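You operate a simulated robot arm through the tools that you are given. There is no shell and no other tool.

You run a simulated robot arm. Do the job below in one go: nothing can be reset, and whatever is moved stays where it is left.

JOB
Switch the outlets off, park the green and blue plugs, shut the tray.
Fine: the lever on the outlet tray goes off first; each plug on the rest of its colour; the other plugs, dimmer and cord switch stay.
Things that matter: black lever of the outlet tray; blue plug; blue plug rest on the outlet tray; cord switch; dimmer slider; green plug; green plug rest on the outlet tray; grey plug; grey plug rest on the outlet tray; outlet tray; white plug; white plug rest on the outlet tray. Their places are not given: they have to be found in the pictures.

It is judged by the outcome, as a careful person would: the job done as asked, and still so three seconds after it is handed in. It fails if anything else is knocked over, pushed out of place, dropped, spilled or broken.

ROBOT AND FRAMES
A 6-joint arm with a two-finger gripper, fixed in place. Base frame: the origin is on the floor under the middle of its stand, x ahead of it, y to its left, z up. Lengths are in cm, angles in rad, forces in N, time in s.
It reaches about 157.2 cm from its shoulder. Its first joint turns from -2.897 to 2.897 rad. Payload 2.45 kg.
The TCP is the grasp point between the finger pads, 2 cm short of the fingertips. In the tool frame z runs along the fingers and y along their closing line. The gripper opens to 14 cm; its body begins 16.8 cm behind the TCP.
Orientation is that of the tool frame in the base frame, as a unit quaternion [w, x, y, z]. With the fingers straight down and closing along the base's y, the tool's x points along the base's -x, its y along +y and its z along -z.

CONTROLS
- The arm moves only by the tool send_rows. Its argument "targets" is a list that holds one entry, the list of rows, each a list of 7 numbers: the shift along the tool's x, y, z in m, then the turn, a rotation vector about the tool's x, y, z in rad, then the opening, from 0 (shut) to 1 (fully open). In form: [[[dx, dy, dz, ax, ay, az, grip], ...]]. A call has 1 to 20 rows; each row is the pose to reach, as a shift and turn from the pose commanded when the call began, along the tool's axes at that moment. A row lasts 0.2 s, in which the tool goes at most 5 cm and 0.15 rad; a call with a longer step from one row to the next is refused whole, and so is a gripper value outside its range. Where a pose cannot be reached the arm comes as near as it can. A force on the tool above 90 N (or 10 N above the force at the start of the call, whichever is more), or a blocked arm, ends the call early, and 0.2 s more pass. The fingers move at their own pace (about 4.5 cm/s each) and stop on an object; they squeeze with about 34 N. The grip force told is the motor's: it shows also when the fingers shut on nothing. Time passes only in rows, and 0.2 s behind the last, so rows that repeat a pose let the fingers close. The reply holds the time, the measured pose of the TCP, the force on the tool along the base axes, the opening and the grip force, in the units named above and with some noise, with the torque about the TCP (base axes, N m) and any sound that the robot's microphone picked up.
- Cameras (640 x 400 px; columns grow to the right, rows downward): "scene" is fixed at [5.06, 49.97, 134.17]; the picture's right is [-0.46, -0.89, 0.00], its down [-0.41, 0.22, -0.89] and it looks along [0.78, -0.41, -0.47] (base axes); focal length 364 px, centre (320, 200). "wrist" rides on the gripper at [7.8, 1.1, -20.9] in the tool frame; the picture's right is [-0.14, 0.99, 0.00], its down [-0.92, -0.13, -0.37] and it looks along [-0.36, -0.05, 0.93] (tool axes); focal length 280 px, centre (320, 200).
- snapshot(camera): a new picture of that camera. No time passes.
- point_at(camera, pixels): for up to 12 pixels [column, row] of the newest picture of that camera ("zoom" is the newest enlarged one), the place [x, y, z] in the base frame of the surface seen there, good to about 0.3 cm. No time passes.
- close_up(camera, box): a new picture of the part [left, top, right, bottom] of that camera's present view, enlarged. No time passes.
- close_job(): hands the job in; it is judged then, once.

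Leave the gripper open and the arm clear of the work at the hand-in unless told otherwise.

The tools are called after "Request:" as name(argument=value, ...) on one line, values as JSON. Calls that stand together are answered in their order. send_rows: Moves the arm, as the interface text tells. Its arguments: {"type":"object","properties":{"targets":{"type":"array","items":{"type":"array","items":{"type":"array","items":{"type":"number"}}}}},"required":["targets"]} The other tools are called the same way: snapshot (camera) takes a picture; point_at (camera, pixels) gives the place of the surface under pixels of a picture; close_up (camera, box) takes an enlarged picture of a part of a camera's view; close_job () hands the job in.

At the start:

```text
time: 0.0
tool_pos: [79.07, -12.24, 93.98]
ee_rot: [0.0, 0.0, 1.0, 0.0]
force: [0.5, 0.0, 0.4]
torque: [0.02, -0.01, -0.02]
gripper_width: 14.01
grasp_force: 0.0
```

scene: 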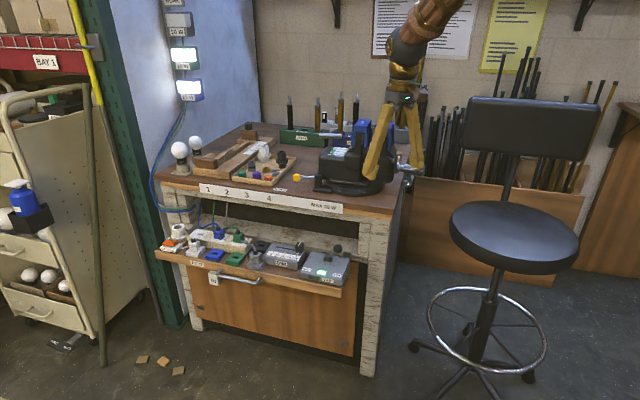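
wrist: 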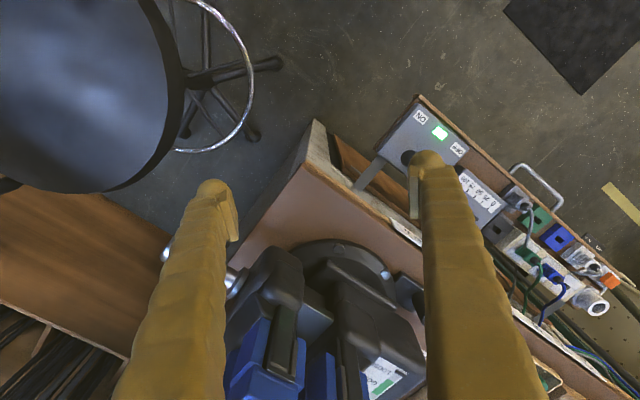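

I see the workbench with an extended tray in the scene picture around (150-350, 225-300). I will take enlarged pictures of the tray from both cameras.

Request:
close_up(camera="scene", box=[145, 180, 365, 318])

Request:
close_up(camera="wrist", box=[380, 80, 640, 340])

```text
2.90 times, centred on (255, 249) of scene
```

zoom: 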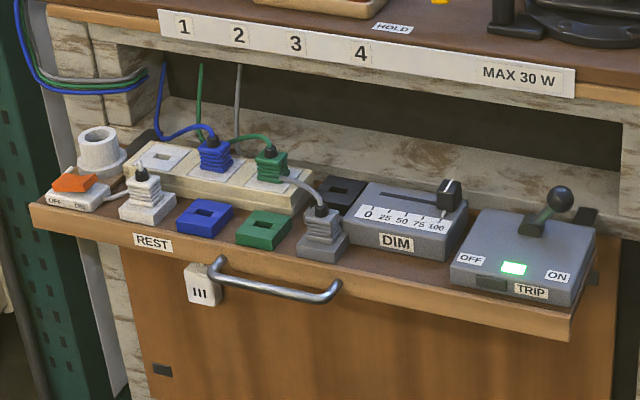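

```text
1.54 times, centred on (510, 210) of wrist
```

zoom: 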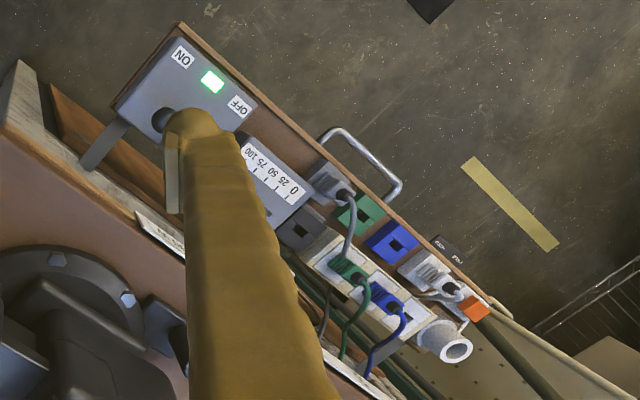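

The tray holds a TRIP box with a black lever (zoom (560,198)), a dimmer, rests and a power strip with blue (215,150) and green (270,160) plugs. I'll take the scene enlarged again and read places of key points.

Request:
close_up(camera="scene", box=[150, 215, 270, 290])

Request:
point_at(camera="zoom", pixels=[[320, 200], [100, 100], [500, 100], [100, 300], [500, 300]])

Request:
close_up(camera="scene", box=[250, 220, 370, 295])

```text
5.33 times, centred on (210, 252) of scene
```

zoom: 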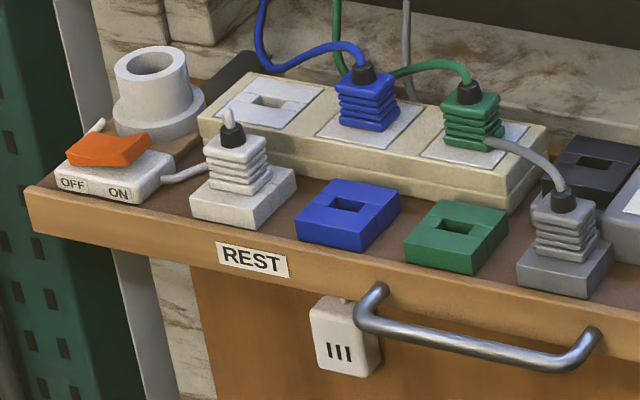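

```text
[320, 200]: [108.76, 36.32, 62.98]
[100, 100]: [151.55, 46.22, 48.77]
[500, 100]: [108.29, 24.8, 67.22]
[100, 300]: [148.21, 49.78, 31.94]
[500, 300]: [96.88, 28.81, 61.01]
```

```text
5.33 times, centred on (310, 258) of scene
```

zoom: 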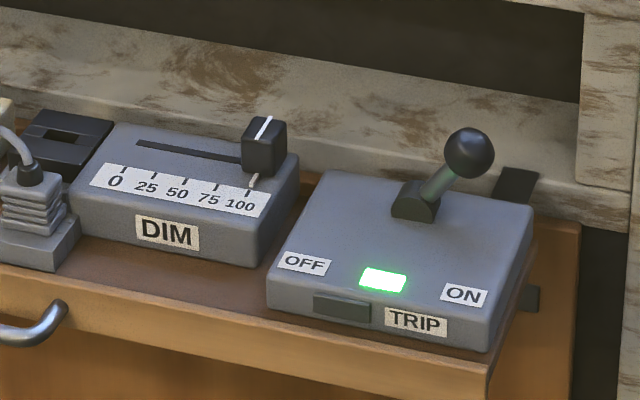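

The lever leans to ON with the green lamp lit. I read places on the trip box: knob (470,152), lever pivot (415,205), OFF label (303,263), ON label (463,295), box corners, lamp, dimmer knob.

Request:
point_at(camera="zoom", pixels=[[470, 152], [440, 185], [415, 205], [303, 263], [463, 295], [325, 175], [530, 215], [270, 275], [490, 345], [265, 150], [515, 185], [565, 330]])

Request:
close_up(camera="scene", box=[150, 215, 270, 290])

Request:
point_at(camera="zoom", pixels=[[365, 75], [365, 105], [370, 122], [348, 203], [470, 92], [472, 122], [475, 148], [455, 226], [232, 135], [565, 200], [375, 290], [590, 330]])

```text
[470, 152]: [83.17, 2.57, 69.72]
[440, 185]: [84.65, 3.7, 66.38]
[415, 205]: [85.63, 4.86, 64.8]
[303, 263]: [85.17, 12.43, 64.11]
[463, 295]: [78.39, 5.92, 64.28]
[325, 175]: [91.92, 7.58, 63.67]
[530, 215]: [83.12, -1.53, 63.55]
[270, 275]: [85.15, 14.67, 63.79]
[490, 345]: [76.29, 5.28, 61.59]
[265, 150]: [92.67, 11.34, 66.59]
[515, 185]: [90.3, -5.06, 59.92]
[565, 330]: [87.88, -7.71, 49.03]
```

```text
5.33 times, centred on (210, 252) of scene
```

zoom: 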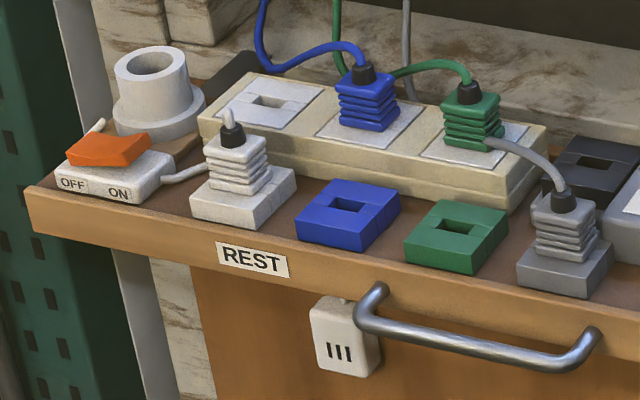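

```text
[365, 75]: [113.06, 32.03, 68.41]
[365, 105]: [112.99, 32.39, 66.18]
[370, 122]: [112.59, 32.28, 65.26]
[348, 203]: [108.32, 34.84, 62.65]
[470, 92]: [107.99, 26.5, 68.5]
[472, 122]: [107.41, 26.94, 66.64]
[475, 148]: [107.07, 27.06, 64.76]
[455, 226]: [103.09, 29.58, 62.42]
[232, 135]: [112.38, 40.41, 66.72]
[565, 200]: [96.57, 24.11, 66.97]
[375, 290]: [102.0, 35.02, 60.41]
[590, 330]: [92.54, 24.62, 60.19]
```

Tray runs at about 45° in the base frame. Now I read the bench top/apron edge places: scene pixels along the apron (200,186), (340,208), the bench top, the tray's front edge, and strip plate points.

Request:
snapshot(camera="scene")

Request:
point_at(camera="scene", pixels=[[201, 184], [340, 205], [201, 195], [340, 213], [320, 195], [175, 180], [390, 195], [165, 215], [377, 235], [225, 232], [300, 238], [365, 188]])

Request:
point_at(camera="zoom", pixels=[[335, 130], [400, 130], [435, 145], [515, 130], [265, 85], [268, 102], [205, 130], [520, 210], [250, 258], [40, 200], [380, 300], [590, 345]])

```text
taken
```

scene: 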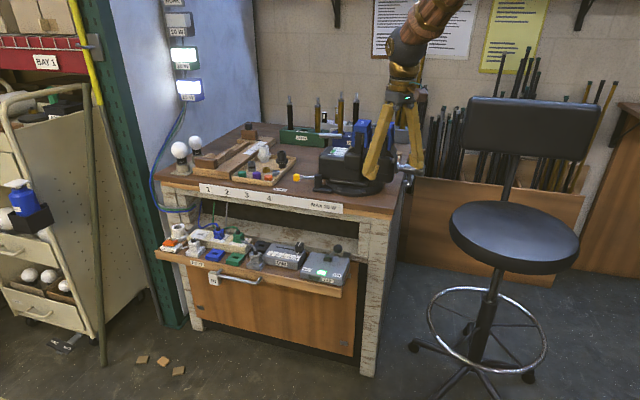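

```text
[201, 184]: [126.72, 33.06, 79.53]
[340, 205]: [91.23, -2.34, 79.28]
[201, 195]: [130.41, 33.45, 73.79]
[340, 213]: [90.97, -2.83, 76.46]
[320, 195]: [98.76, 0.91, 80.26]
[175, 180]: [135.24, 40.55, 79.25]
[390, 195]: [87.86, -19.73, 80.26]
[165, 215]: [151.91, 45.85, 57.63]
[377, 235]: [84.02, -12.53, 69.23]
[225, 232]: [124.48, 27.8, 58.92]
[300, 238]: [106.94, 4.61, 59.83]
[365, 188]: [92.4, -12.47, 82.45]
```

```text
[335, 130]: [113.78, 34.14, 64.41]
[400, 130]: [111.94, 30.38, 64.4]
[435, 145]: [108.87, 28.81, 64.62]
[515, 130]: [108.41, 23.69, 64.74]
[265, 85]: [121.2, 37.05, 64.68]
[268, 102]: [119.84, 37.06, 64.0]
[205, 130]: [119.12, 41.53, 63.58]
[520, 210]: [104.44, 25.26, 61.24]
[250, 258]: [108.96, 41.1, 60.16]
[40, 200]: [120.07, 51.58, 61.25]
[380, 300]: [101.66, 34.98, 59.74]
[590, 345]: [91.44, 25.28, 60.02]
```

The bench front edge runs exactly at 45°: top at z≈80.3. Along the edge "right" is r=(-0.707,-0.707), outward is f=(-0.707,0.707). I will raise the arm slightly, turn the tool 45° and go to about (83.4, 22.6, 100) so that the wrist camera looks down on the tray.

Request:
send_rows(targets=[[[0, 0, -0.03, 0, 0, 0, 1], [-0.002, 0.02, -0.06, 0, 0, 0.08, 1], [-0.007, 0.06, -0.06, 0, 0, 0.18, 1], [-0.012, 0.1, -0.06, 0, 0, 0.28, 1], [-0.017, 0.14, -0.06, 0, 0, 0.38, 1], [-0.022, 0.18, -0.06, 0, 0, 0.48, 1], [-0.027, 0.22, -0.06, 0, 0, 0.58, 1], [-0.032, 0.26, -0.06, 0, 0, 0.68, 1], [-0.037, 0.3, -0.06, 0, 0, 0.7854, 1], [-0.043, 0.349, -0.06, 0, 0, 0.7854, 1], [-0.043, 0.349, -0.06, 0, 0, 0.7854, 1]]])

Request:
snapshot(camera="wrist")

Request:
snapshot(camera="scene")

```text
time: 2.4
tool_pos: [83.46, 22.74, 99.75]
ee_rot: [0.0, 0.383, 0.924, 0.0]
force: [-0.2, 0.3, 0.2]
torque: [-0.04, 0.03, -0.03]
gripper_width: 13.99
grasp_force: 0.0
```

```text
taken
```

wrist: 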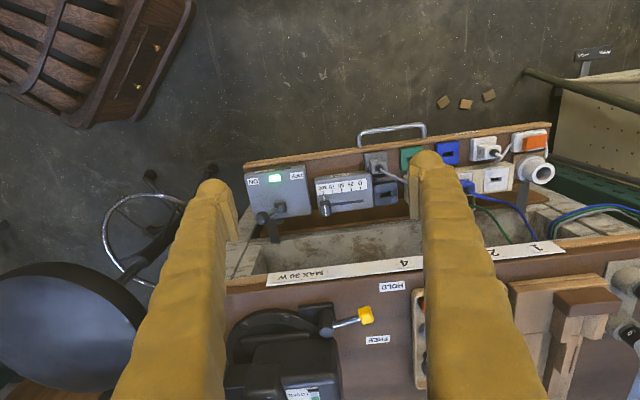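

```text
taken
```

scene: 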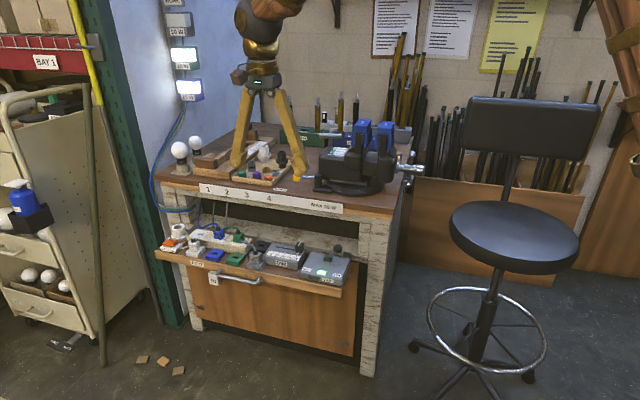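

The wrist view now shows the tray upside-down along the top (image-up = outward). I zoom on the lever and plugs.

Request:
close_up(camera="wrist", box=[225, 120, 425, 245])

Request:
point_at(camera="zoom", pixels=[[123, 310], [150, 295], [105, 305], [175, 280], [315, 275], [70, 190], [290, 290], [150, 375]])

Request:
close_up(camera="wrist", box=[420, 100, 620, 225])

```text
3.20 times, centred on (325, 182) of wrist
```

zoom: 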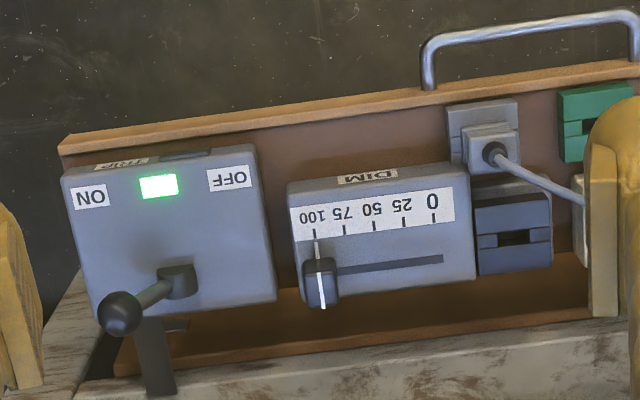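

```text
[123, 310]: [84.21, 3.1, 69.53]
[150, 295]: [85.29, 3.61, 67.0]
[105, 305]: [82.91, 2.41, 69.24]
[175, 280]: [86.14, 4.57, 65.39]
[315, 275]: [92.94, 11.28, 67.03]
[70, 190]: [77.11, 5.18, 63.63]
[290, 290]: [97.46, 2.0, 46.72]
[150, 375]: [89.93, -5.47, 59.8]
```

```text
3.20 times, centred on (520, 162) of wrist
```

zoom: 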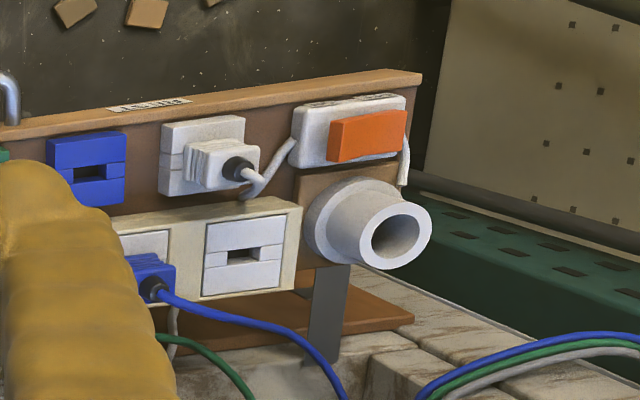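

Knob centre is about (84.2, 2.4, 68.5), leaning right (ON) from its pivot at r≈-64. I will shut the gripper and go beside the knob on its right (ON) side: (80.1, -1.6), first staying at z≈85.

Request:
send_rows(targets=[[[-0.015, -0.02, 0, 0, 0, 0, 0], [-0.035, -0.047, 0, 0, 0, 0, 0], [-0.055, -0.073, 0, 0, 0, 0, 0], [-0.075, -0.1, 0, 0, 0, 0, 0], [-0.095, -0.126, 0, 0, 0, 0, 0], [-0.115, -0.152, 0, 0, 0, 0, 0], [-0.135, -0.178, 0, 0, 0, 0, 0], [-0.1487, -0.196, 0.02, 0, 0, 0, 0], [-0.1487, -0.196, 0.06, 0, 0, 0, 0], [-0.1487, -0.196, 0.1, 0, 0, 0, 0], [-0.1487, -0.196, 0.1475, 0, 0, 0, 0], [-0.1487, -0.196, 0.1475, 0, 0, 0, 0]]])

Request:
snapshot(camera="wrist")

Request:
close_up(camera="scene", box=[240, 120, 440, 300])

```text
time: 5.0
tool_pos: [79.91, -1.66, 85.04]
ee_rot: [-0.001, 0.382, 0.924, 0.0]
force: [1.5, 0.0, -0.9]
torque: [0.04, 0.02, 0.0]
gripper_width: 0.01
grasp_force: 29.6
```

```text
taken
```

wrist: 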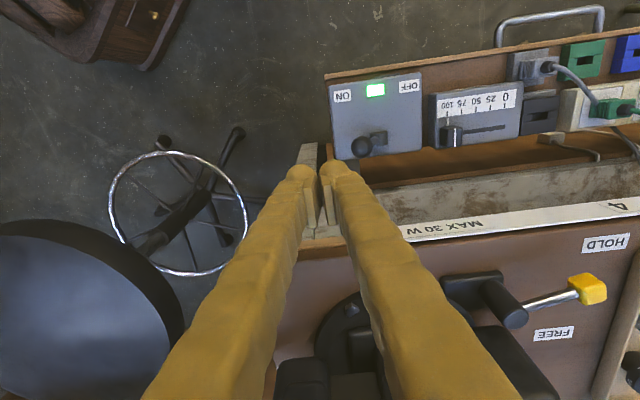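

```text
2.22 times, centred on (340, 210) of scene
```

zoom: 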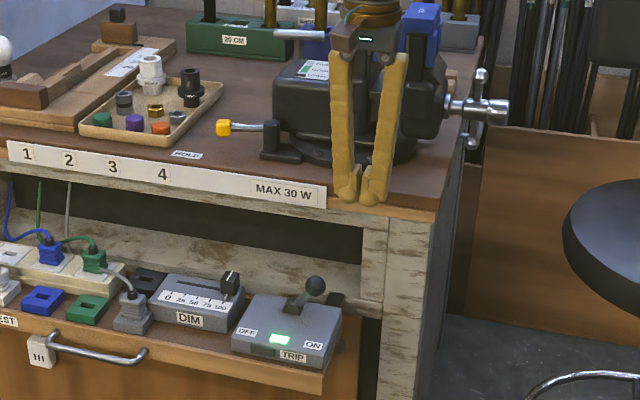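

The gripper is shut beside the lever. Before descending I check how close the vise on the bench is: wrist pixels (350,305), (500,300), (310,380), (590,290), (350,240) bench edge, knob (362,146).

Request:
point_at(camera="wrist", pixels=[[350, 305], [500, 300], [300, 375], [590, 290], [335, 238], [362, 146], [300, 172], [340, 172], [510, 385], [380, 140], [320, 215], [470, 285]])

Request:
point_at(camera="zoom", pixels=[[350, 198], [385, 198], [420, 20], [400, 110], [310, 60], [470, 105], [340, 60], [400, 60]])

```text
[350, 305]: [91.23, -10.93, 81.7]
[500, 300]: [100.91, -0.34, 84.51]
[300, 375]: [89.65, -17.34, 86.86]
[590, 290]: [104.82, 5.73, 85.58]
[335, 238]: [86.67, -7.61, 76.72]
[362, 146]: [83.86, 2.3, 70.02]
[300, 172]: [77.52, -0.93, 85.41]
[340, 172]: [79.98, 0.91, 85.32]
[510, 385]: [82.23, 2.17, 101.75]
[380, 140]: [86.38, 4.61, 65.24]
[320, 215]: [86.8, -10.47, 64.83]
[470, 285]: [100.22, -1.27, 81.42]
```

```text
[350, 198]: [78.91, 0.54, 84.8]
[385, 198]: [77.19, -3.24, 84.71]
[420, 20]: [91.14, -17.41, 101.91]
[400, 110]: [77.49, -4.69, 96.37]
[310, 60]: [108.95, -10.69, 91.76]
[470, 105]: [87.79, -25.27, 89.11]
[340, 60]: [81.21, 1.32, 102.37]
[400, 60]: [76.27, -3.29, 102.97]
```

Clearances are fine: bench edge is 8 cm behind, vise 14 cm behind; the left finger's outer face is at r≈-57.6, knob's right side at about -59.6. I descend to z≈69.5.

Request:
send_rows(targets=[[[0, 0, 0.04, 0, 0, 0, 0], [0, 0, 0.08, 0, 0, 0, 0], [0, 0, 0.11, 0, 0, 0, 0], [0, 0, 0.135, 0, 0, 0, 0], [0, 0, 0.155, 0, 0, 0, 0], [0, 0, 0.155, 0, 0, 0, 0]]])

Request:
close_up(camera="scene", box=[280, 200, 400, 300])

Request:
close_up(camera="wrist", box=[240, 60, 480, 240])

```text
time: 6.4
tool_pos: [80.26, -1.74, 69.49]
ee_rot: [0.001, 0.383, 0.924, 0.001]
force: [-0.2, -0.3, 0.5]
torque: [0.01, 0.05, 0.03]
gripper_width: 0.01
grasp_force: 29.3
```

```text
4.00 times, centred on (340, 250) of scene
```

zoom: 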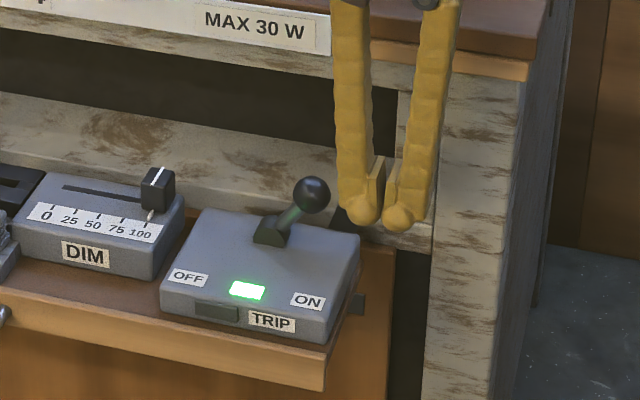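

```text
2.22 times, centred on (360, 150) of wrist
```

zoom: 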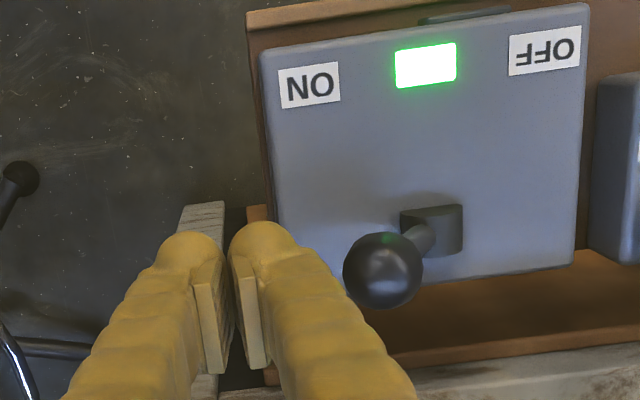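

The closed fingers are level with the knob. I push along tool +y (toward OFF) in 1 cm steps, 5 cm first, watching the force.

Request:
send_rows(targets=[[[0, 0.01, 0, 0, 0, 0, 0], [0, 0.02, 0, 0, 0, 0, 0], [0, 0.03, 0, 0, 0, 0, 0], [0, 0.04, 0, 0, 0, 0, 0], [0, 0.05, 0, 0, 0, 0, 0]]])

Request:
close_up(camera="scene", box=[280, 200, 400, 300])

Request:
close_up(camera="wrist", box=[240, 60, 480, 240])

```text
time: 7.2
tool_pos: [81.59, -0.32, 69.91]
ee_rot: [-0.001, 0.384, 0.924, -0.002]
force: [-19.3, -13.1, 20.9]
torque: [0.22, -0.18, 0.09]
gripper_width: 0.02
grasp_force: 29.0
stopped in row 3: the force on the tool passed its limit at 111 N (the readings are from after the stop); the commanded pose is now the measured one
```

```text
4.00 times, centred on (340, 250) of scene
```

zoom: 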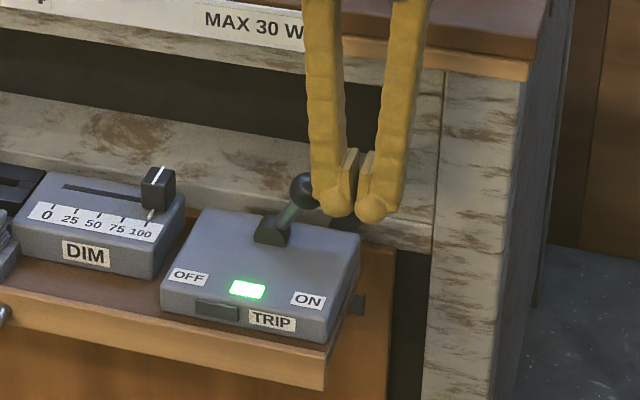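

```text
2.22 times, centred on (360, 150) of wrist
```

zoom: 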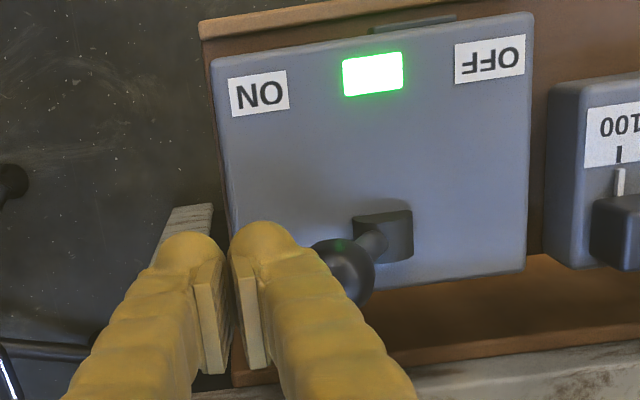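

The push hit 111 N at the first touch with a large upward part: the fingers' slanted outer face is bad for pushing, and the lever did not yet switch. I'll back off, lift, open to 6 cm, and instead grip the knob between the flat pads.

Request:
send_rows(targets=[[[0, -0.01, 0, 0, 0, 0, 0], [0, -0.015, -0.03, 0, 0, 0, 0], [0, -0.015, -0.075, 0, 0, 0, 0.43], [0, -0.005, -0.09, 0, 0, 0, 0.43], [0, 0.015, -0.09, 0, 0, 0, 0.43], [0, 0.036, -0.09, 0, 0, 0, 0.43], [0, 0.036, -0.09, 0, 0, 0, 0.43]]])

Request:
close_up(camera="scene", box=[280, 200, 400, 300])

Request:
point_at(camera="zoom", pixels=[[311, 194], [285, 215], [270, 230]])

Request:
close_up(camera="wrist", box=[200, 60, 440, 240])

```text
time: 8.8
tool_pos: [84.28, 2.37, 78.91]
ee_rot: [0.001, 0.383, 0.924, -0.001]
force: [0.1, -0.2, 0.8]
torque: [-0.02, 0.01, -0.01]
gripper_width: 6.03
grasp_force: 0.0
```

```text
4.00 times, centred on (340, 250) of scene
```

zoom: 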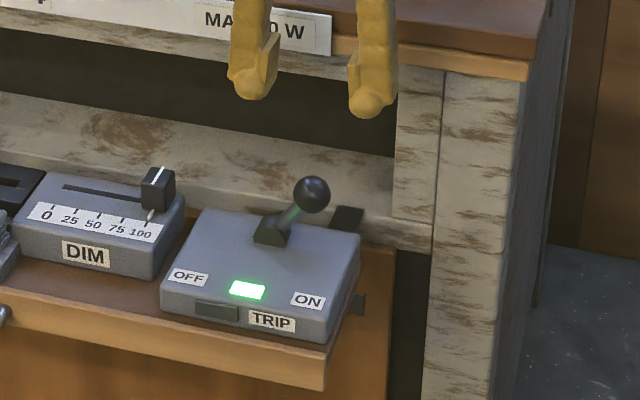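

```text
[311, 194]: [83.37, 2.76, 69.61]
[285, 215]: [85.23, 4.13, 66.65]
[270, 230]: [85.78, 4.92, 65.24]
```

```text
2.22 times, centred on (320, 150) of wrist
```

zoom: 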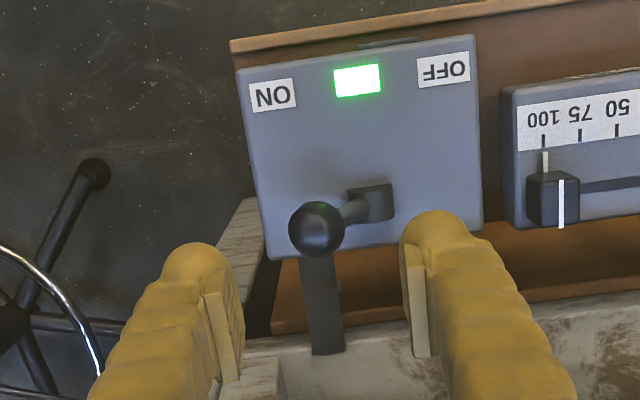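

The knob sprang back to ON. The TCP is centred over the knob (within 0.2 cm). I descend to z≈68.7 and close on the knob.

Request:
send_rows(targets=[[[0, -0.001, 0.03, 0, 0, 0, 0.43], [0, -0.001, 0.06, 0, 0, 0, 0.43], [0, -0.001, 0.085, 0, 0, 0, 0.43], [0, -0.001, 0.102, 0, 0, 0, 0.43], [0, -0.001, 0.102, 0, 0, 0, 0.3], [0, -0.001, 0.102, 0, 0, 0, 0.2], [0, -0.001, 0.102, 0, 0, 0, 0.1], [0, -0.001, 0.102, 0, 0, 0, 0.0], [0, -0.001, 0.102, 0, 0, 0, 0.0]]])

Request:
close_up(camera="scene", box=[280, 200, 400, 300])

Request:
close_up(camera="wrist", box=[200, 60, 440, 240])

```text
time: 10.8
tool_pos: [84.15, 2.34, 68.73]
ee_rot: [0.0, 0.384, 0.923, -0.001]
force: [7.7, 12.2, 7.0]
torque: [0.68, -0.63, 0.04]
gripper_width: 2.68
grasp_force: 45.0
```

```text
4.00 times, centred on (340, 250) of scene
```

zoom: 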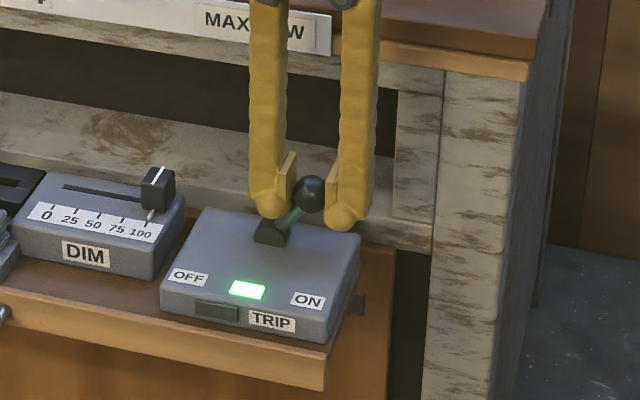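

```text
2.22 times, centred on (320, 150) of wrist
```

zoom: 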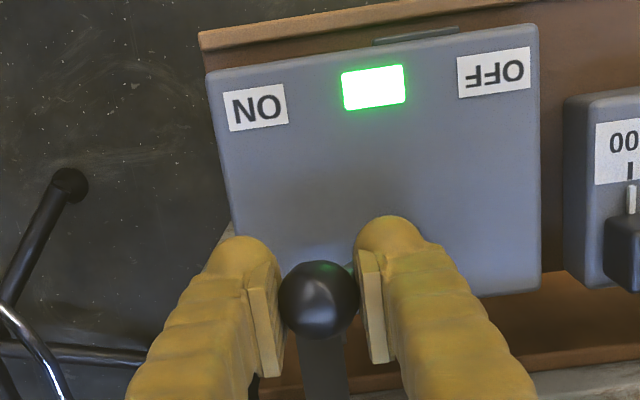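

The knob is gripped (2.7 cm). I move it along its arc toward OFF (tool +y, slightly up), first to upright.

Request:
send_rows(targets=[[[0, 0.0032, -0.0019, 0, 0, 0, 0], [0, 0.0066, -0.0036, 0, 0, 0, 0], [0, 0.0101, -0.0051, 0, 0, 0, 0], [0, 0.0137, -0.0063, 0, 0, 0, 0], [0, 0.0173, -0.0073, 0, 0, 0, 0], [0, 0.0219, -0.0082, 0, 0, 0, 0], [0, 0.0257, -0.0086, 0, 0, 0, 0], [0, 0.0294, -0.0087, 0, 0, 0, 0]]])

Request:
close_up(camera="scene", box=[280, 200, 400, 300])

```text
time: 12.6
tool_pos: [86.41, 4.38, 69.61]
ee_rot: [0.0, 0.383, 0.924, 0.0]
force: [-12.7, -2.4, 11.3]
torque: [-0.3, 0.42, 0.01]
gripper_width: 2.53
grasp_force: 44.9
```

```text
4.00 times, centred on (340, 250) of scene
```

zoom: 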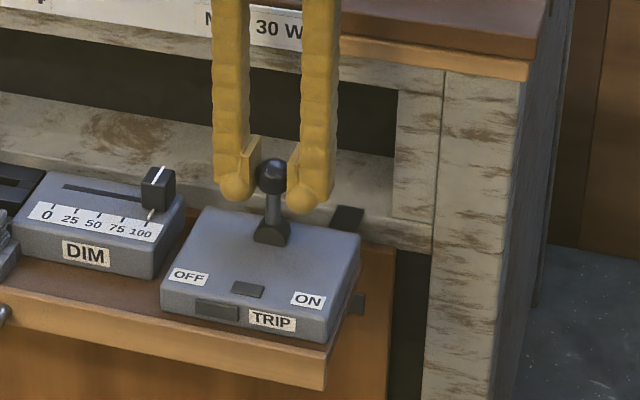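

The lever is upright and the lamp is out. I carry on along the arc to the OFF side.

Request:
send_rows(targets=[[[0, 0.0038, 0.0001, 0, 0, 0, 0], [0, 0.0075, 0.0005, 0, 0, 0, 0], [0, 0.0121, 0.0014, 0, 0, 0, 0], [0, 0.0158, 0.0024, 0, 0, 0, 0], [0, 0.0194, 0.0036, 0, 0, 0, 0], [0, 0.0228, 0.0051, 0, 0, 0, 0], [0, 0.0262, 0.0068, 0, 0, 0, 0], [0, 0.0294, 0.0087, 0, 0, 0, 0]]])

Request:
close_up(camera="scene", box=[280, 200, 400, 300])

Request:
close_up(camera="wrist", box=[200, 60, 440, 240])

```text
time: 14.4
tool_pos: [88.36, 6.4, 68.78]
ee_rot: [0.0, 0.383, 0.924, -0.001]
force: [-14.9, -14.2, 19.1]
torque: [-1.07, 1.16, -0.05]
gripper_width: 2.57
grasp_force: 45.1
```

```text
4.00 times, centred on (340, 250) of scene
```

zoom: 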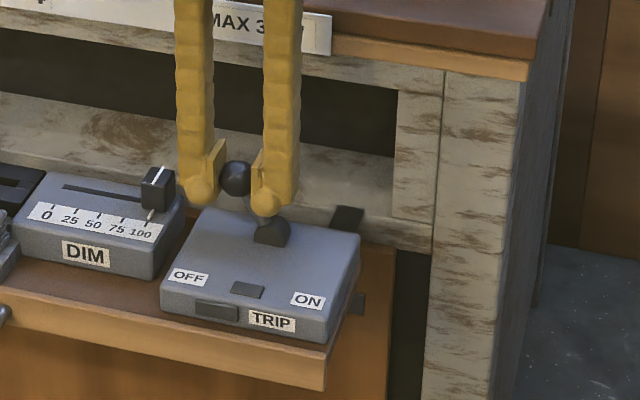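

```text
2.22 times, centred on (320, 150) of wrist
```

zoom: 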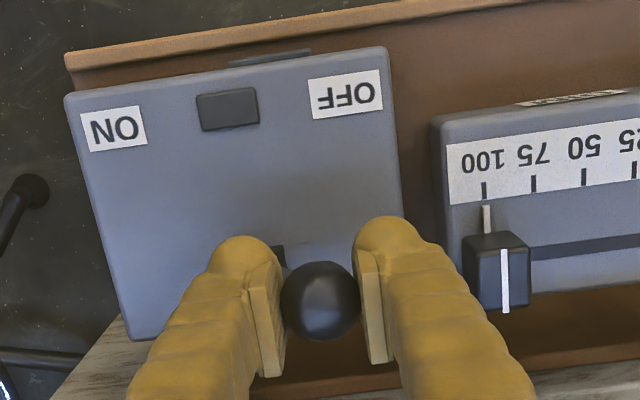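

The lever leans to OFF with the lamp dark; the resistance of 20 N says it is at its stop. I open a little (to 3.6 cm, dimmer knob is about 2 cm to the left) and lift straight up.

Request:
send_rows(targets=[[[0, 0, 0, 0, 0, 0, 0.26], [0, 0, 0, 0, 0, 0, 0.26], [0, 0, -0.01, 0, 0, 0, 0.26], [0, 0, -0.04, 0, 0, 0, 0.26], [0, 0, -0.08, 0, 0, 0, 0.26], [0, 0, -0.12, 0, 0, 0, 0.26], [0, 0, -0.16, 0, 0, 0, 0.4], [0, 0, -0.16, 0, 0, 0, 0.4]]])

Request:
close_up(camera="scene", box=[250, 200, 370, 300])

Request:
snapshot(camera="wrist")

```text
time: 16.2
tool_pos: [88.21, 6.45, 84.85]
ee_rot: [0.0, 0.383, 0.924, -0.001]
force: [-0.2, -0.6, -0.7]
torque: [0.0, 0.02, -0.03]
gripper_width: 5.62
grasp_force: 0.1
```

```text
4.00 times, centred on (310, 250) of scene
```

zoom: 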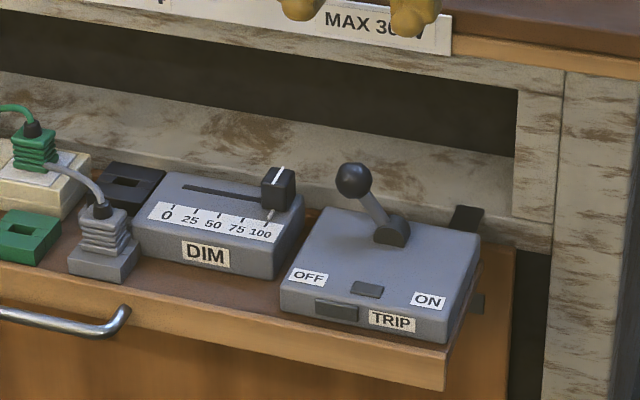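

```text
taken
```

wrist: 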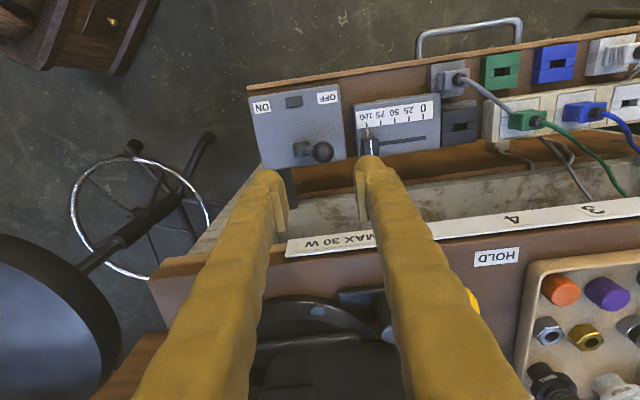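

The lever is OFF and the dimmer still at 100. Next I go to above the plugs: TCP to about (99, 38, 95), to look at plugs and cords.

Request:
send_rows(targets=[[[0, 0, -0.04, 0, 0, 0, 0.6], [0.01, 0.02, -0.08, 0, 0, 0, 0.6], [0.03, 0.055, -0.1, 0, 0, 0, 0.6], [0.05, 0.09, -0.1, 0, 0, 0, 0.6], [0.07, 0.13, -0.1, 0, 0, 0, 0.6], [0.09, 0.17, -0.1, 0, 0, 0, 0.6], [0.11, 0.21, -0.1, 0, 0, 0, 0.6], [0.13, 0.25, -0.1, 0, 0, 0, 0.6], [0.148, 0.29, -0.1, 0, 0, 0, 0.6], [0.148, 0.301, -0.1, 0, 0, 0, 0.6], [0.148, 0.301, -0.1, 0, 0, 0, 0.6]]])

Request:
snapshot(camera="wrist")

Request:
close_up(camera="wrist", box=[220, 60, 460, 210])

```text
time: 18.6
tool_pos: [99.38, 38.11, 94.66]
ee_rot: [-0.001, 0.383, 0.924, -0.001]
force: [-0.9, -0.6, 0.6]
torque: [0.02, 0.02, -0.01]
gripper_width: 8.41
grasp_force: 0.0
```

```text
taken
```

wrist: 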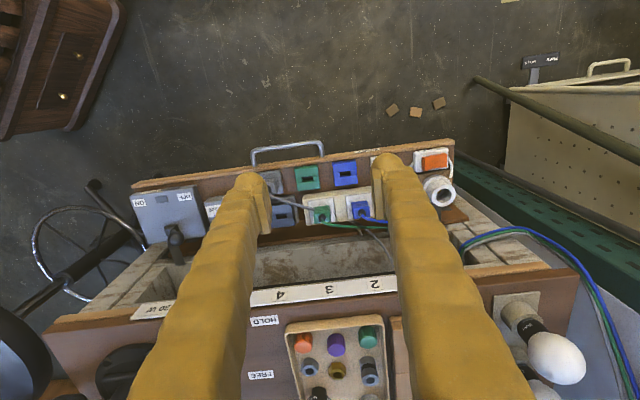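

```text
2.67 times, centred on (340, 135) of wrist
```

zoom: 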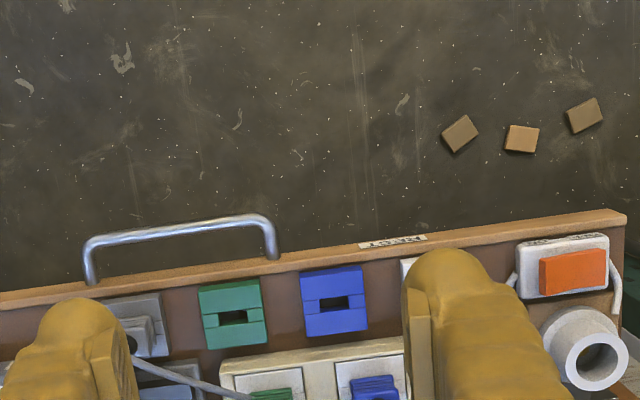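

Request:
close_up(camera="wrist", box=[260, 150, 400, 240])

Request:
point_at(camera="zoom", pixels=[[210, 125], [210, 110], [387, 105], [387, 90], [280, 285], [250, 285], [460, 265], [440, 265], [285, 300], [470, 285], [210, 290], [400, 270]])

```text
4.44 times, centred on (330, 195) of wrist
```

zoom: 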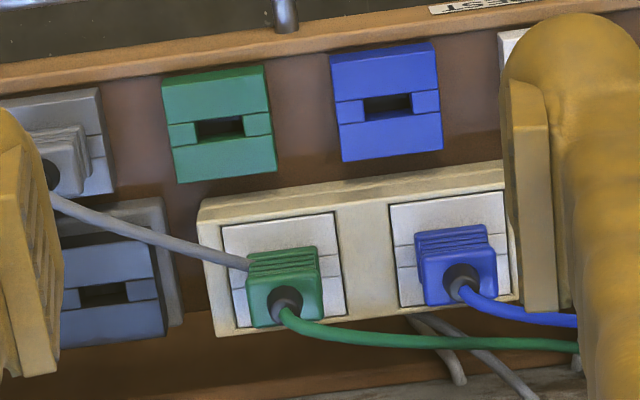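

```text
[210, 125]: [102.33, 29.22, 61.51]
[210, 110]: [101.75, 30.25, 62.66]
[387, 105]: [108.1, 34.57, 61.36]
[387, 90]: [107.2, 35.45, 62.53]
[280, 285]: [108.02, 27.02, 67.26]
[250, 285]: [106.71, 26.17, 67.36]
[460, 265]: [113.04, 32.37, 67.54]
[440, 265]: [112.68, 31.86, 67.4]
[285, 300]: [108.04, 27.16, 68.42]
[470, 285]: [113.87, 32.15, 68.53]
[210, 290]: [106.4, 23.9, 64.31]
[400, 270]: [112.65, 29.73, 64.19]
```

The grey cord runs from the grey plug toward the green plug's right side. I open the gripper fully and come closer (TCP z≈84) for an unobstructed, more exact view of rests and plugs.

Request:
send_rows(targets=[[[-0.01, 0, 0.03, 0, 0, 0, 1], [-0.02, 0, 0.06, 0, 0, 0, 1], [-0.03, 0, 0.09, 0, 0, 0, 1], [-0.03, 0, 0.107, 0, 0, 0, 1], [-0.03, 0, 0.107, 0, 0, 0, 1]]])

Request:
close_up(camera="wrist", box=[220, 120, 420, 260])

```text
time: 19.8
tool_pos: [101.27, 36.06, 83.87]
ee_rot: [0.0, 0.384, 0.923, -0.001]
force: [0.4, 0.4, 0.3]
torque: [0.0, -0.02, 0.0]
gripper_width: 13.99
grasp_force: 0.0
```

```text
2.86 times, centred on (320, 190) of wrist
```

zoom: 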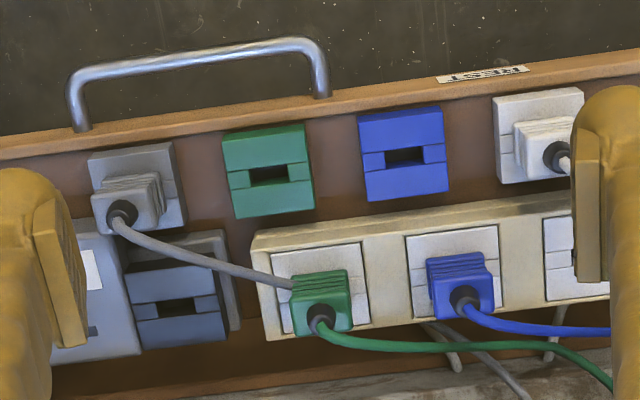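

Clear view. I read rest corners (green: (226,141),(299,128),(310,203),(240,214); blue: (362,120),(437,110),(445,187),(371,197)) and then the outlet plates and plug tops.

Request:
point_at(camera="zoom", pixels=[[228, 143], [298, 130], [309, 202], [241, 212], [363, 122], [436, 112], [443, 186], [372, 196], [269, 168], [405, 149], [269, 190], [405, 172]])

Request:
point_at(camera="zoom", pixels=[[278, 256], [355, 248], [285, 328], [367, 322], [410, 240], [492, 231], [430, 310], [500, 302], [320, 290], [460, 270], [318, 325], [463, 298]])

Request:
point_at(camera="zoom", pixels=[[498, 100], [580, 92], [502, 180], [560, 175], [554, 155], [95, 158], [170, 146], [182, 222], [105, 230], [122, 212], [200, 260], [280, 282]])

```text
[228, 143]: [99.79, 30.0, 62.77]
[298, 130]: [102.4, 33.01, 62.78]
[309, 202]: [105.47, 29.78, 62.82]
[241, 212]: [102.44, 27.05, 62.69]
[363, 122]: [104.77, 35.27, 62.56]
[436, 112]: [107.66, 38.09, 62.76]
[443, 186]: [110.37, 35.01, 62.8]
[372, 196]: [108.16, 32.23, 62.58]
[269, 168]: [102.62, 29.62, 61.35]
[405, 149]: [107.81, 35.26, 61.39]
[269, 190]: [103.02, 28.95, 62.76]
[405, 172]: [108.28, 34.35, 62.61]
```

```text
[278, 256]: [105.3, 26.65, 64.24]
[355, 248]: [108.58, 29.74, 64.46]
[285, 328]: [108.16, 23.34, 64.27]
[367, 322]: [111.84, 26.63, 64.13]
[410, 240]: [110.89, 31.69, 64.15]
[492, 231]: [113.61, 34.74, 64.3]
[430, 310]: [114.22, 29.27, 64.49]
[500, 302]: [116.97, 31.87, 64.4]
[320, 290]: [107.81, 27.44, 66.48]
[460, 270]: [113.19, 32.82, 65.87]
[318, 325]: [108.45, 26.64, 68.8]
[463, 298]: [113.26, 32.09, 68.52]
```

```text
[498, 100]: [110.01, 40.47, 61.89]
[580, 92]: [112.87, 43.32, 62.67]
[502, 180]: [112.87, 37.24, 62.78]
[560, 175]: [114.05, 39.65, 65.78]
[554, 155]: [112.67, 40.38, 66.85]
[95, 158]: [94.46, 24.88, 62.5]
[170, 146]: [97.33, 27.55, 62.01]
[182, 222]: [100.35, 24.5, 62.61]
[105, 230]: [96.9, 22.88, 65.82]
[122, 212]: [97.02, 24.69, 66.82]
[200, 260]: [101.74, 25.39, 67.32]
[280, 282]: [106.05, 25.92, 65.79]
```

Rest centres: green ≈ (102.5, 30.0), blue ≈ (107.7, 35.2); outlet plates: green ≈ (108.5, 26.6), blue ≈ (113.9, 31.9). I look closely at the cords around both plugs.

Request:
close_up(camera="wrist", box=[295, 195, 415, 270])

Request:
close_up(camera="scene", box=[205, 222, 265, 262])

```text
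5.33 times, centred on (355, 232) of wrist
```

zoom: 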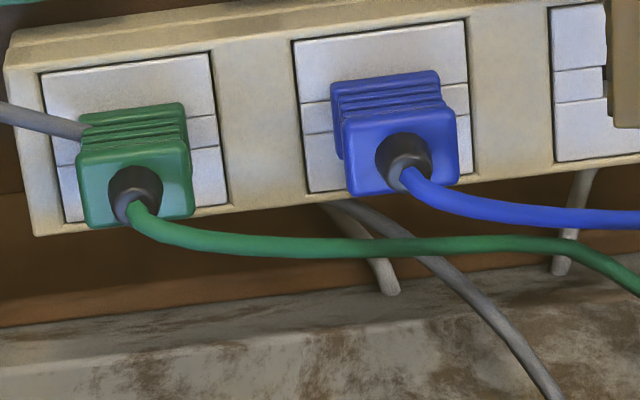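

```text
10.00 times, centred on (235, 242) of scene
```

zoom: 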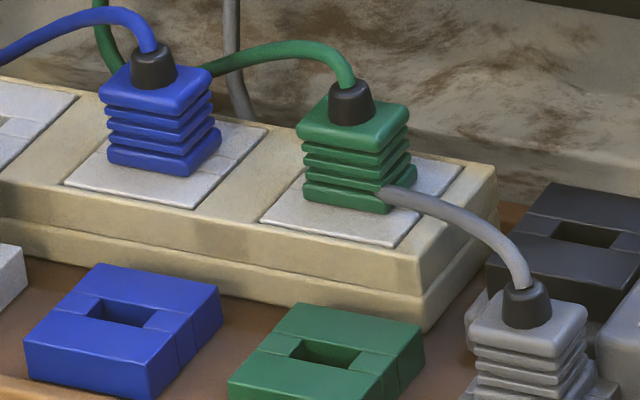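

Cords are drawn passing through the plug, so the grey cord is not blocking; still I'll watch the grey plug. I go above the green plug: shift tool x -11.8 cm, y -1.6 cm, opening 5.2 cm, then down to z≈75 and check alignment.

Request:
send_rows(targets=[[[-0.03, -0.004, 0, 0, 0, 0, 0.371], [-0.06, -0.008, 0, 0, 0, 0, 0.371], [-0.09, -0.012, 0, 0, 0, 0, 0.371], [-0.118, -0.016, 0, 0, 0, 0, 0.371], [-0.118, -0.016, 0.03, 0, 0, 0, 0.371], [-0.118, -0.016, 0.06, 0, 0, 0, 0.371], [-0.118, -0.016, 0.09, 0, 0, 0, 0.371], [-0.118, -0.016, 0.09, 0, 0, 0, 0.371]]])

Request:
close_up(camera="wrist", box=[220, 110, 420, 250])

Request:
close_up(camera="scene", box=[180, 180, 300, 280])

```text
time: 21.6
tool_pos: [108.57, 26.41, 74.9]
ee_rot: [-0.001, 0.384, 0.923, -0.001]
force: [-0.7, 0.7, -0.2]
torque: [-0.02, -0.02, 0.02]
gripper_width: 5.18
grasp_force: 0.2
```

```text
2.86 times, centred on (320, 180) of wrist
```

zoom: 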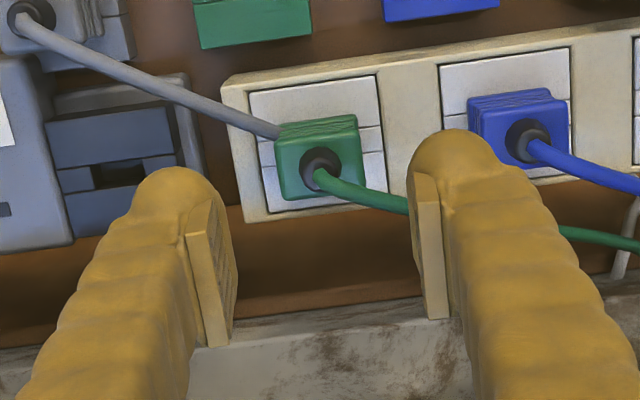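

```text
4.00 times, centred on (240, 230) of scene
```

zoom: 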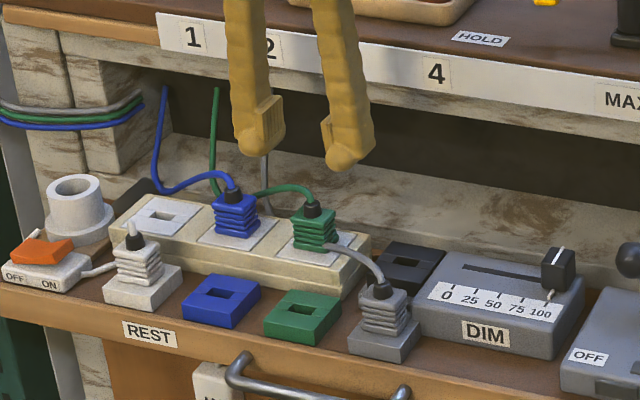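

The green plug is centred between the pads. I descend 8 cm to z≈66.9 (tips just above the plate) with a 0.2 cm tweak outward, then close.

Request:
send_rows(targets=[[[0.002, 0, 0.02, 0, 0, 0, 0.371], [0.002, 0, 0.04, 0, 0, 0, 0.371], [0.002, 0, 0.06, 0, 0, 0, 0.371], [0.002, 0, 0.073, 0, 0, 0, 0.371], [0.002, 0, 0.08, 0, 0, 0, 0.371], [0.002, 0, 0.08, 0, 0, 0, 0.371]]])

Request:
close_up(camera="wrist", box=[220, 110, 420, 250])

Request:
close_up(camera="scene", box=[200, 210, 280, 270])

```text
time: 23.0
tool_pos: [108.39, 26.64, 66.92]
ee_rot: [0.0, 0.383, 0.924, 0.0]
force: [-0.9, -0.1, -0.6]
torque: [0.0, 0.0, 0.02]
gripper_width: 5.17
grasp_force: 0.1
```

```text
2.86 times, centred on (320, 180) of wrist
```

zoom: 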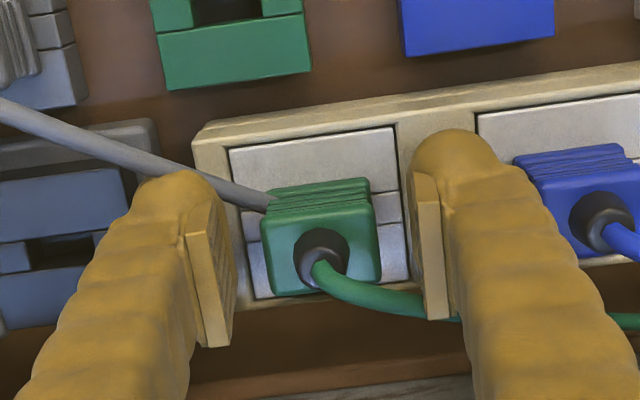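

```text
6.67 times, centred on (240, 240) of scene
```

zoom: 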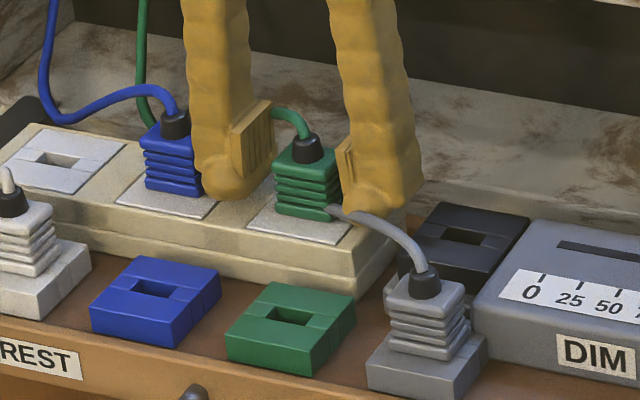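

Fingers straddle the green plug without contact. I close the gripper.

Request:
send_rows(targets=[[[0, 0, 0, 0, 0, 0, 0.25], [0, 0, 0, 0, 0, 0, 0.15], [0, 0, 0, 0, 0, 0, 0.05], [0, 0, 0, 0, 0, 0, 0], [0, 0, 0, 0, 0, 0, 0], [0, 0, 0, 0, 0, 0, 0]]])

Request:
close_up(camera="wrist", box=[220, 110, 420, 250])

```text
time: 24.4
tool_pos: [108.39, 26.75, 66.89]
ee_rot: [-0.001, 0.383, 0.924, -0.001]
force: [5.8, 3.9, -1.5]
torque: [0.04, -0.02, 0.08]
gripper_width: 2.77
grasp_force: 34.1
```

```text
2.86 times, centred on (320, 180) of wrist
```

zoom: 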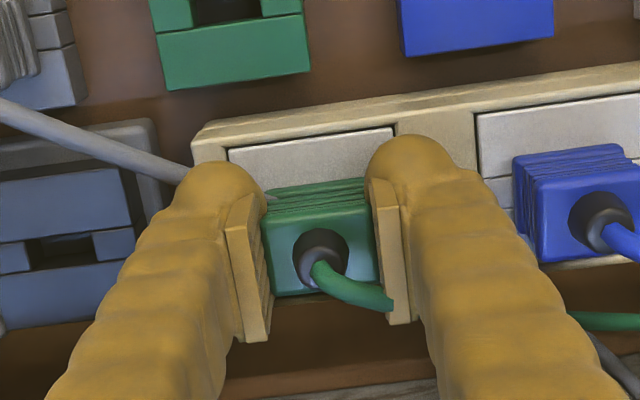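

The green plug is gripped (2.8 cm). I pull straight up slowly 6 cm.

Request:
send_rows(targets=[[[0, 0, -0.003, 0, 0, 0, 0], [0, 0, -0.006, 0, 0, 0, 0], [0, 0, -0.01, 0, 0, 0, 0], [0, 0, -0.015, 0, 0, 0, 0], [0, 0, -0.02, 0, 0, 0, 0], [0, 0, -0.03, 0, 0, 0, 0], [0, 0, -0.04, 0, 0, 0, 0], [0, 0, -0.05, 0, 0, 0, 0], [0, 0, -0.06, 0, 0, 0, 0]]])

Request:
close_up(camera="scene", box=[180, 190, 300, 280])

Request:
close_up(camera="wrist", box=[220, 110, 420, 250])

```text
time: 26.4
tool_pos: [108.38, 26.65, 73.0]
ee_rot: [-0.001, 0.383, 0.924, -0.002]
force: [-0.2, 0.3, -0.1]
torque: [0.05, -0.01, 0.01]
gripper_width: 2.81
grasp_force: 34.1
```

```text
4.44 times, centred on (240, 235) of scene
```

zoom: 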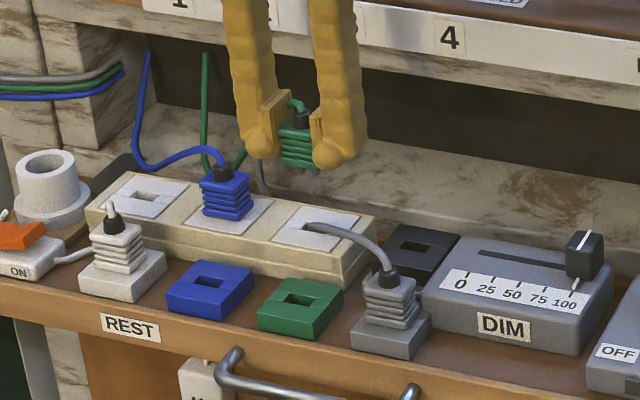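

```text
2.86 times, centred on (320, 180) of wrist
```

zoom: 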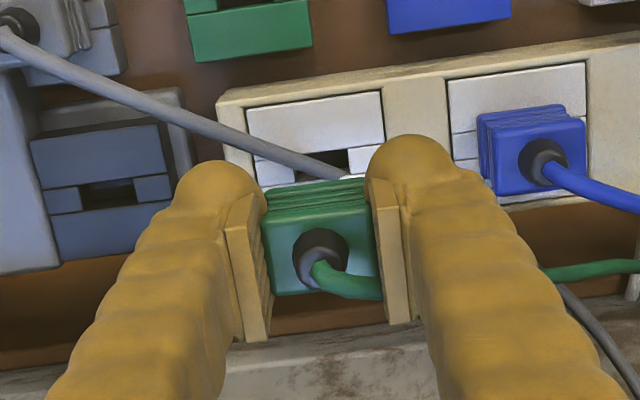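

The green plug is out; cords are pass-through drawings. I move it over the green rest: tool x +6.6 cm, y -1.8 cm, then lower to z≈70 and check.

Request:
send_rows(targets=[[[0.02, -0.0055, 0, 0, 0, 0, 0], [0.04, -0.011, 0, 0, 0, 0, 0], [0.0659, -0.0182, 0, 0, 0, 0, 0], [0.0659, -0.0182, 0, 0, 0, 0, 0], [0.0659, -0.0182, 0.015, 0, 0, 0, 0], [0.0659, -0.0182, 0.03, 0, 0, 0, 0], [0.0659, -0.0182, 0.03, 0, 0, 0, 0]]])

Request:
close_up(camera="scene", box=[200, 210, 280, 270])

Request:
close_up(camera="wrist", box=[220, 110, 420, 250])

```text
time: 28.0
tool_pos: [102.48, 29.96, 69.84]
ee_rot: [0.0, 0.384, 0.923, -0.001]
force: [-0.4, -0.2, -0.3]
torque: [0.0, 0.01, 0.01]
gripper_width: 2.76
grasp_force: 34.0
```

```text
6.67 times, centred on (240, 240) of scene
```

zoom: 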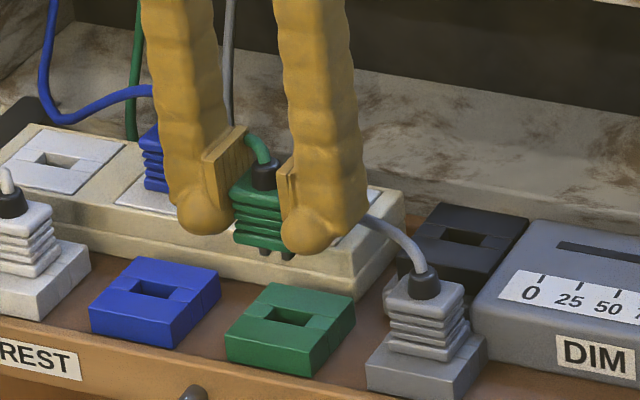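

```text
2.86 times, centred on (320, 180) of wrist
```

zoom: 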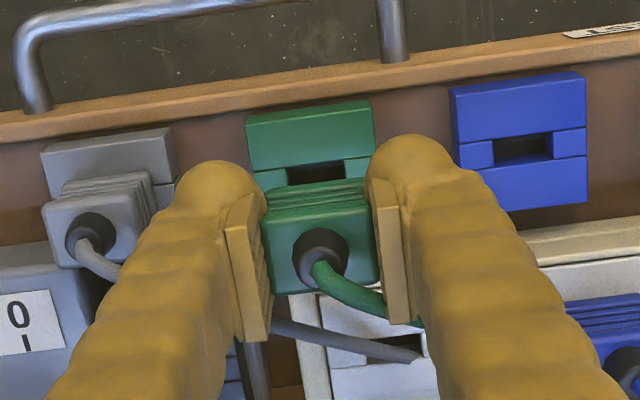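

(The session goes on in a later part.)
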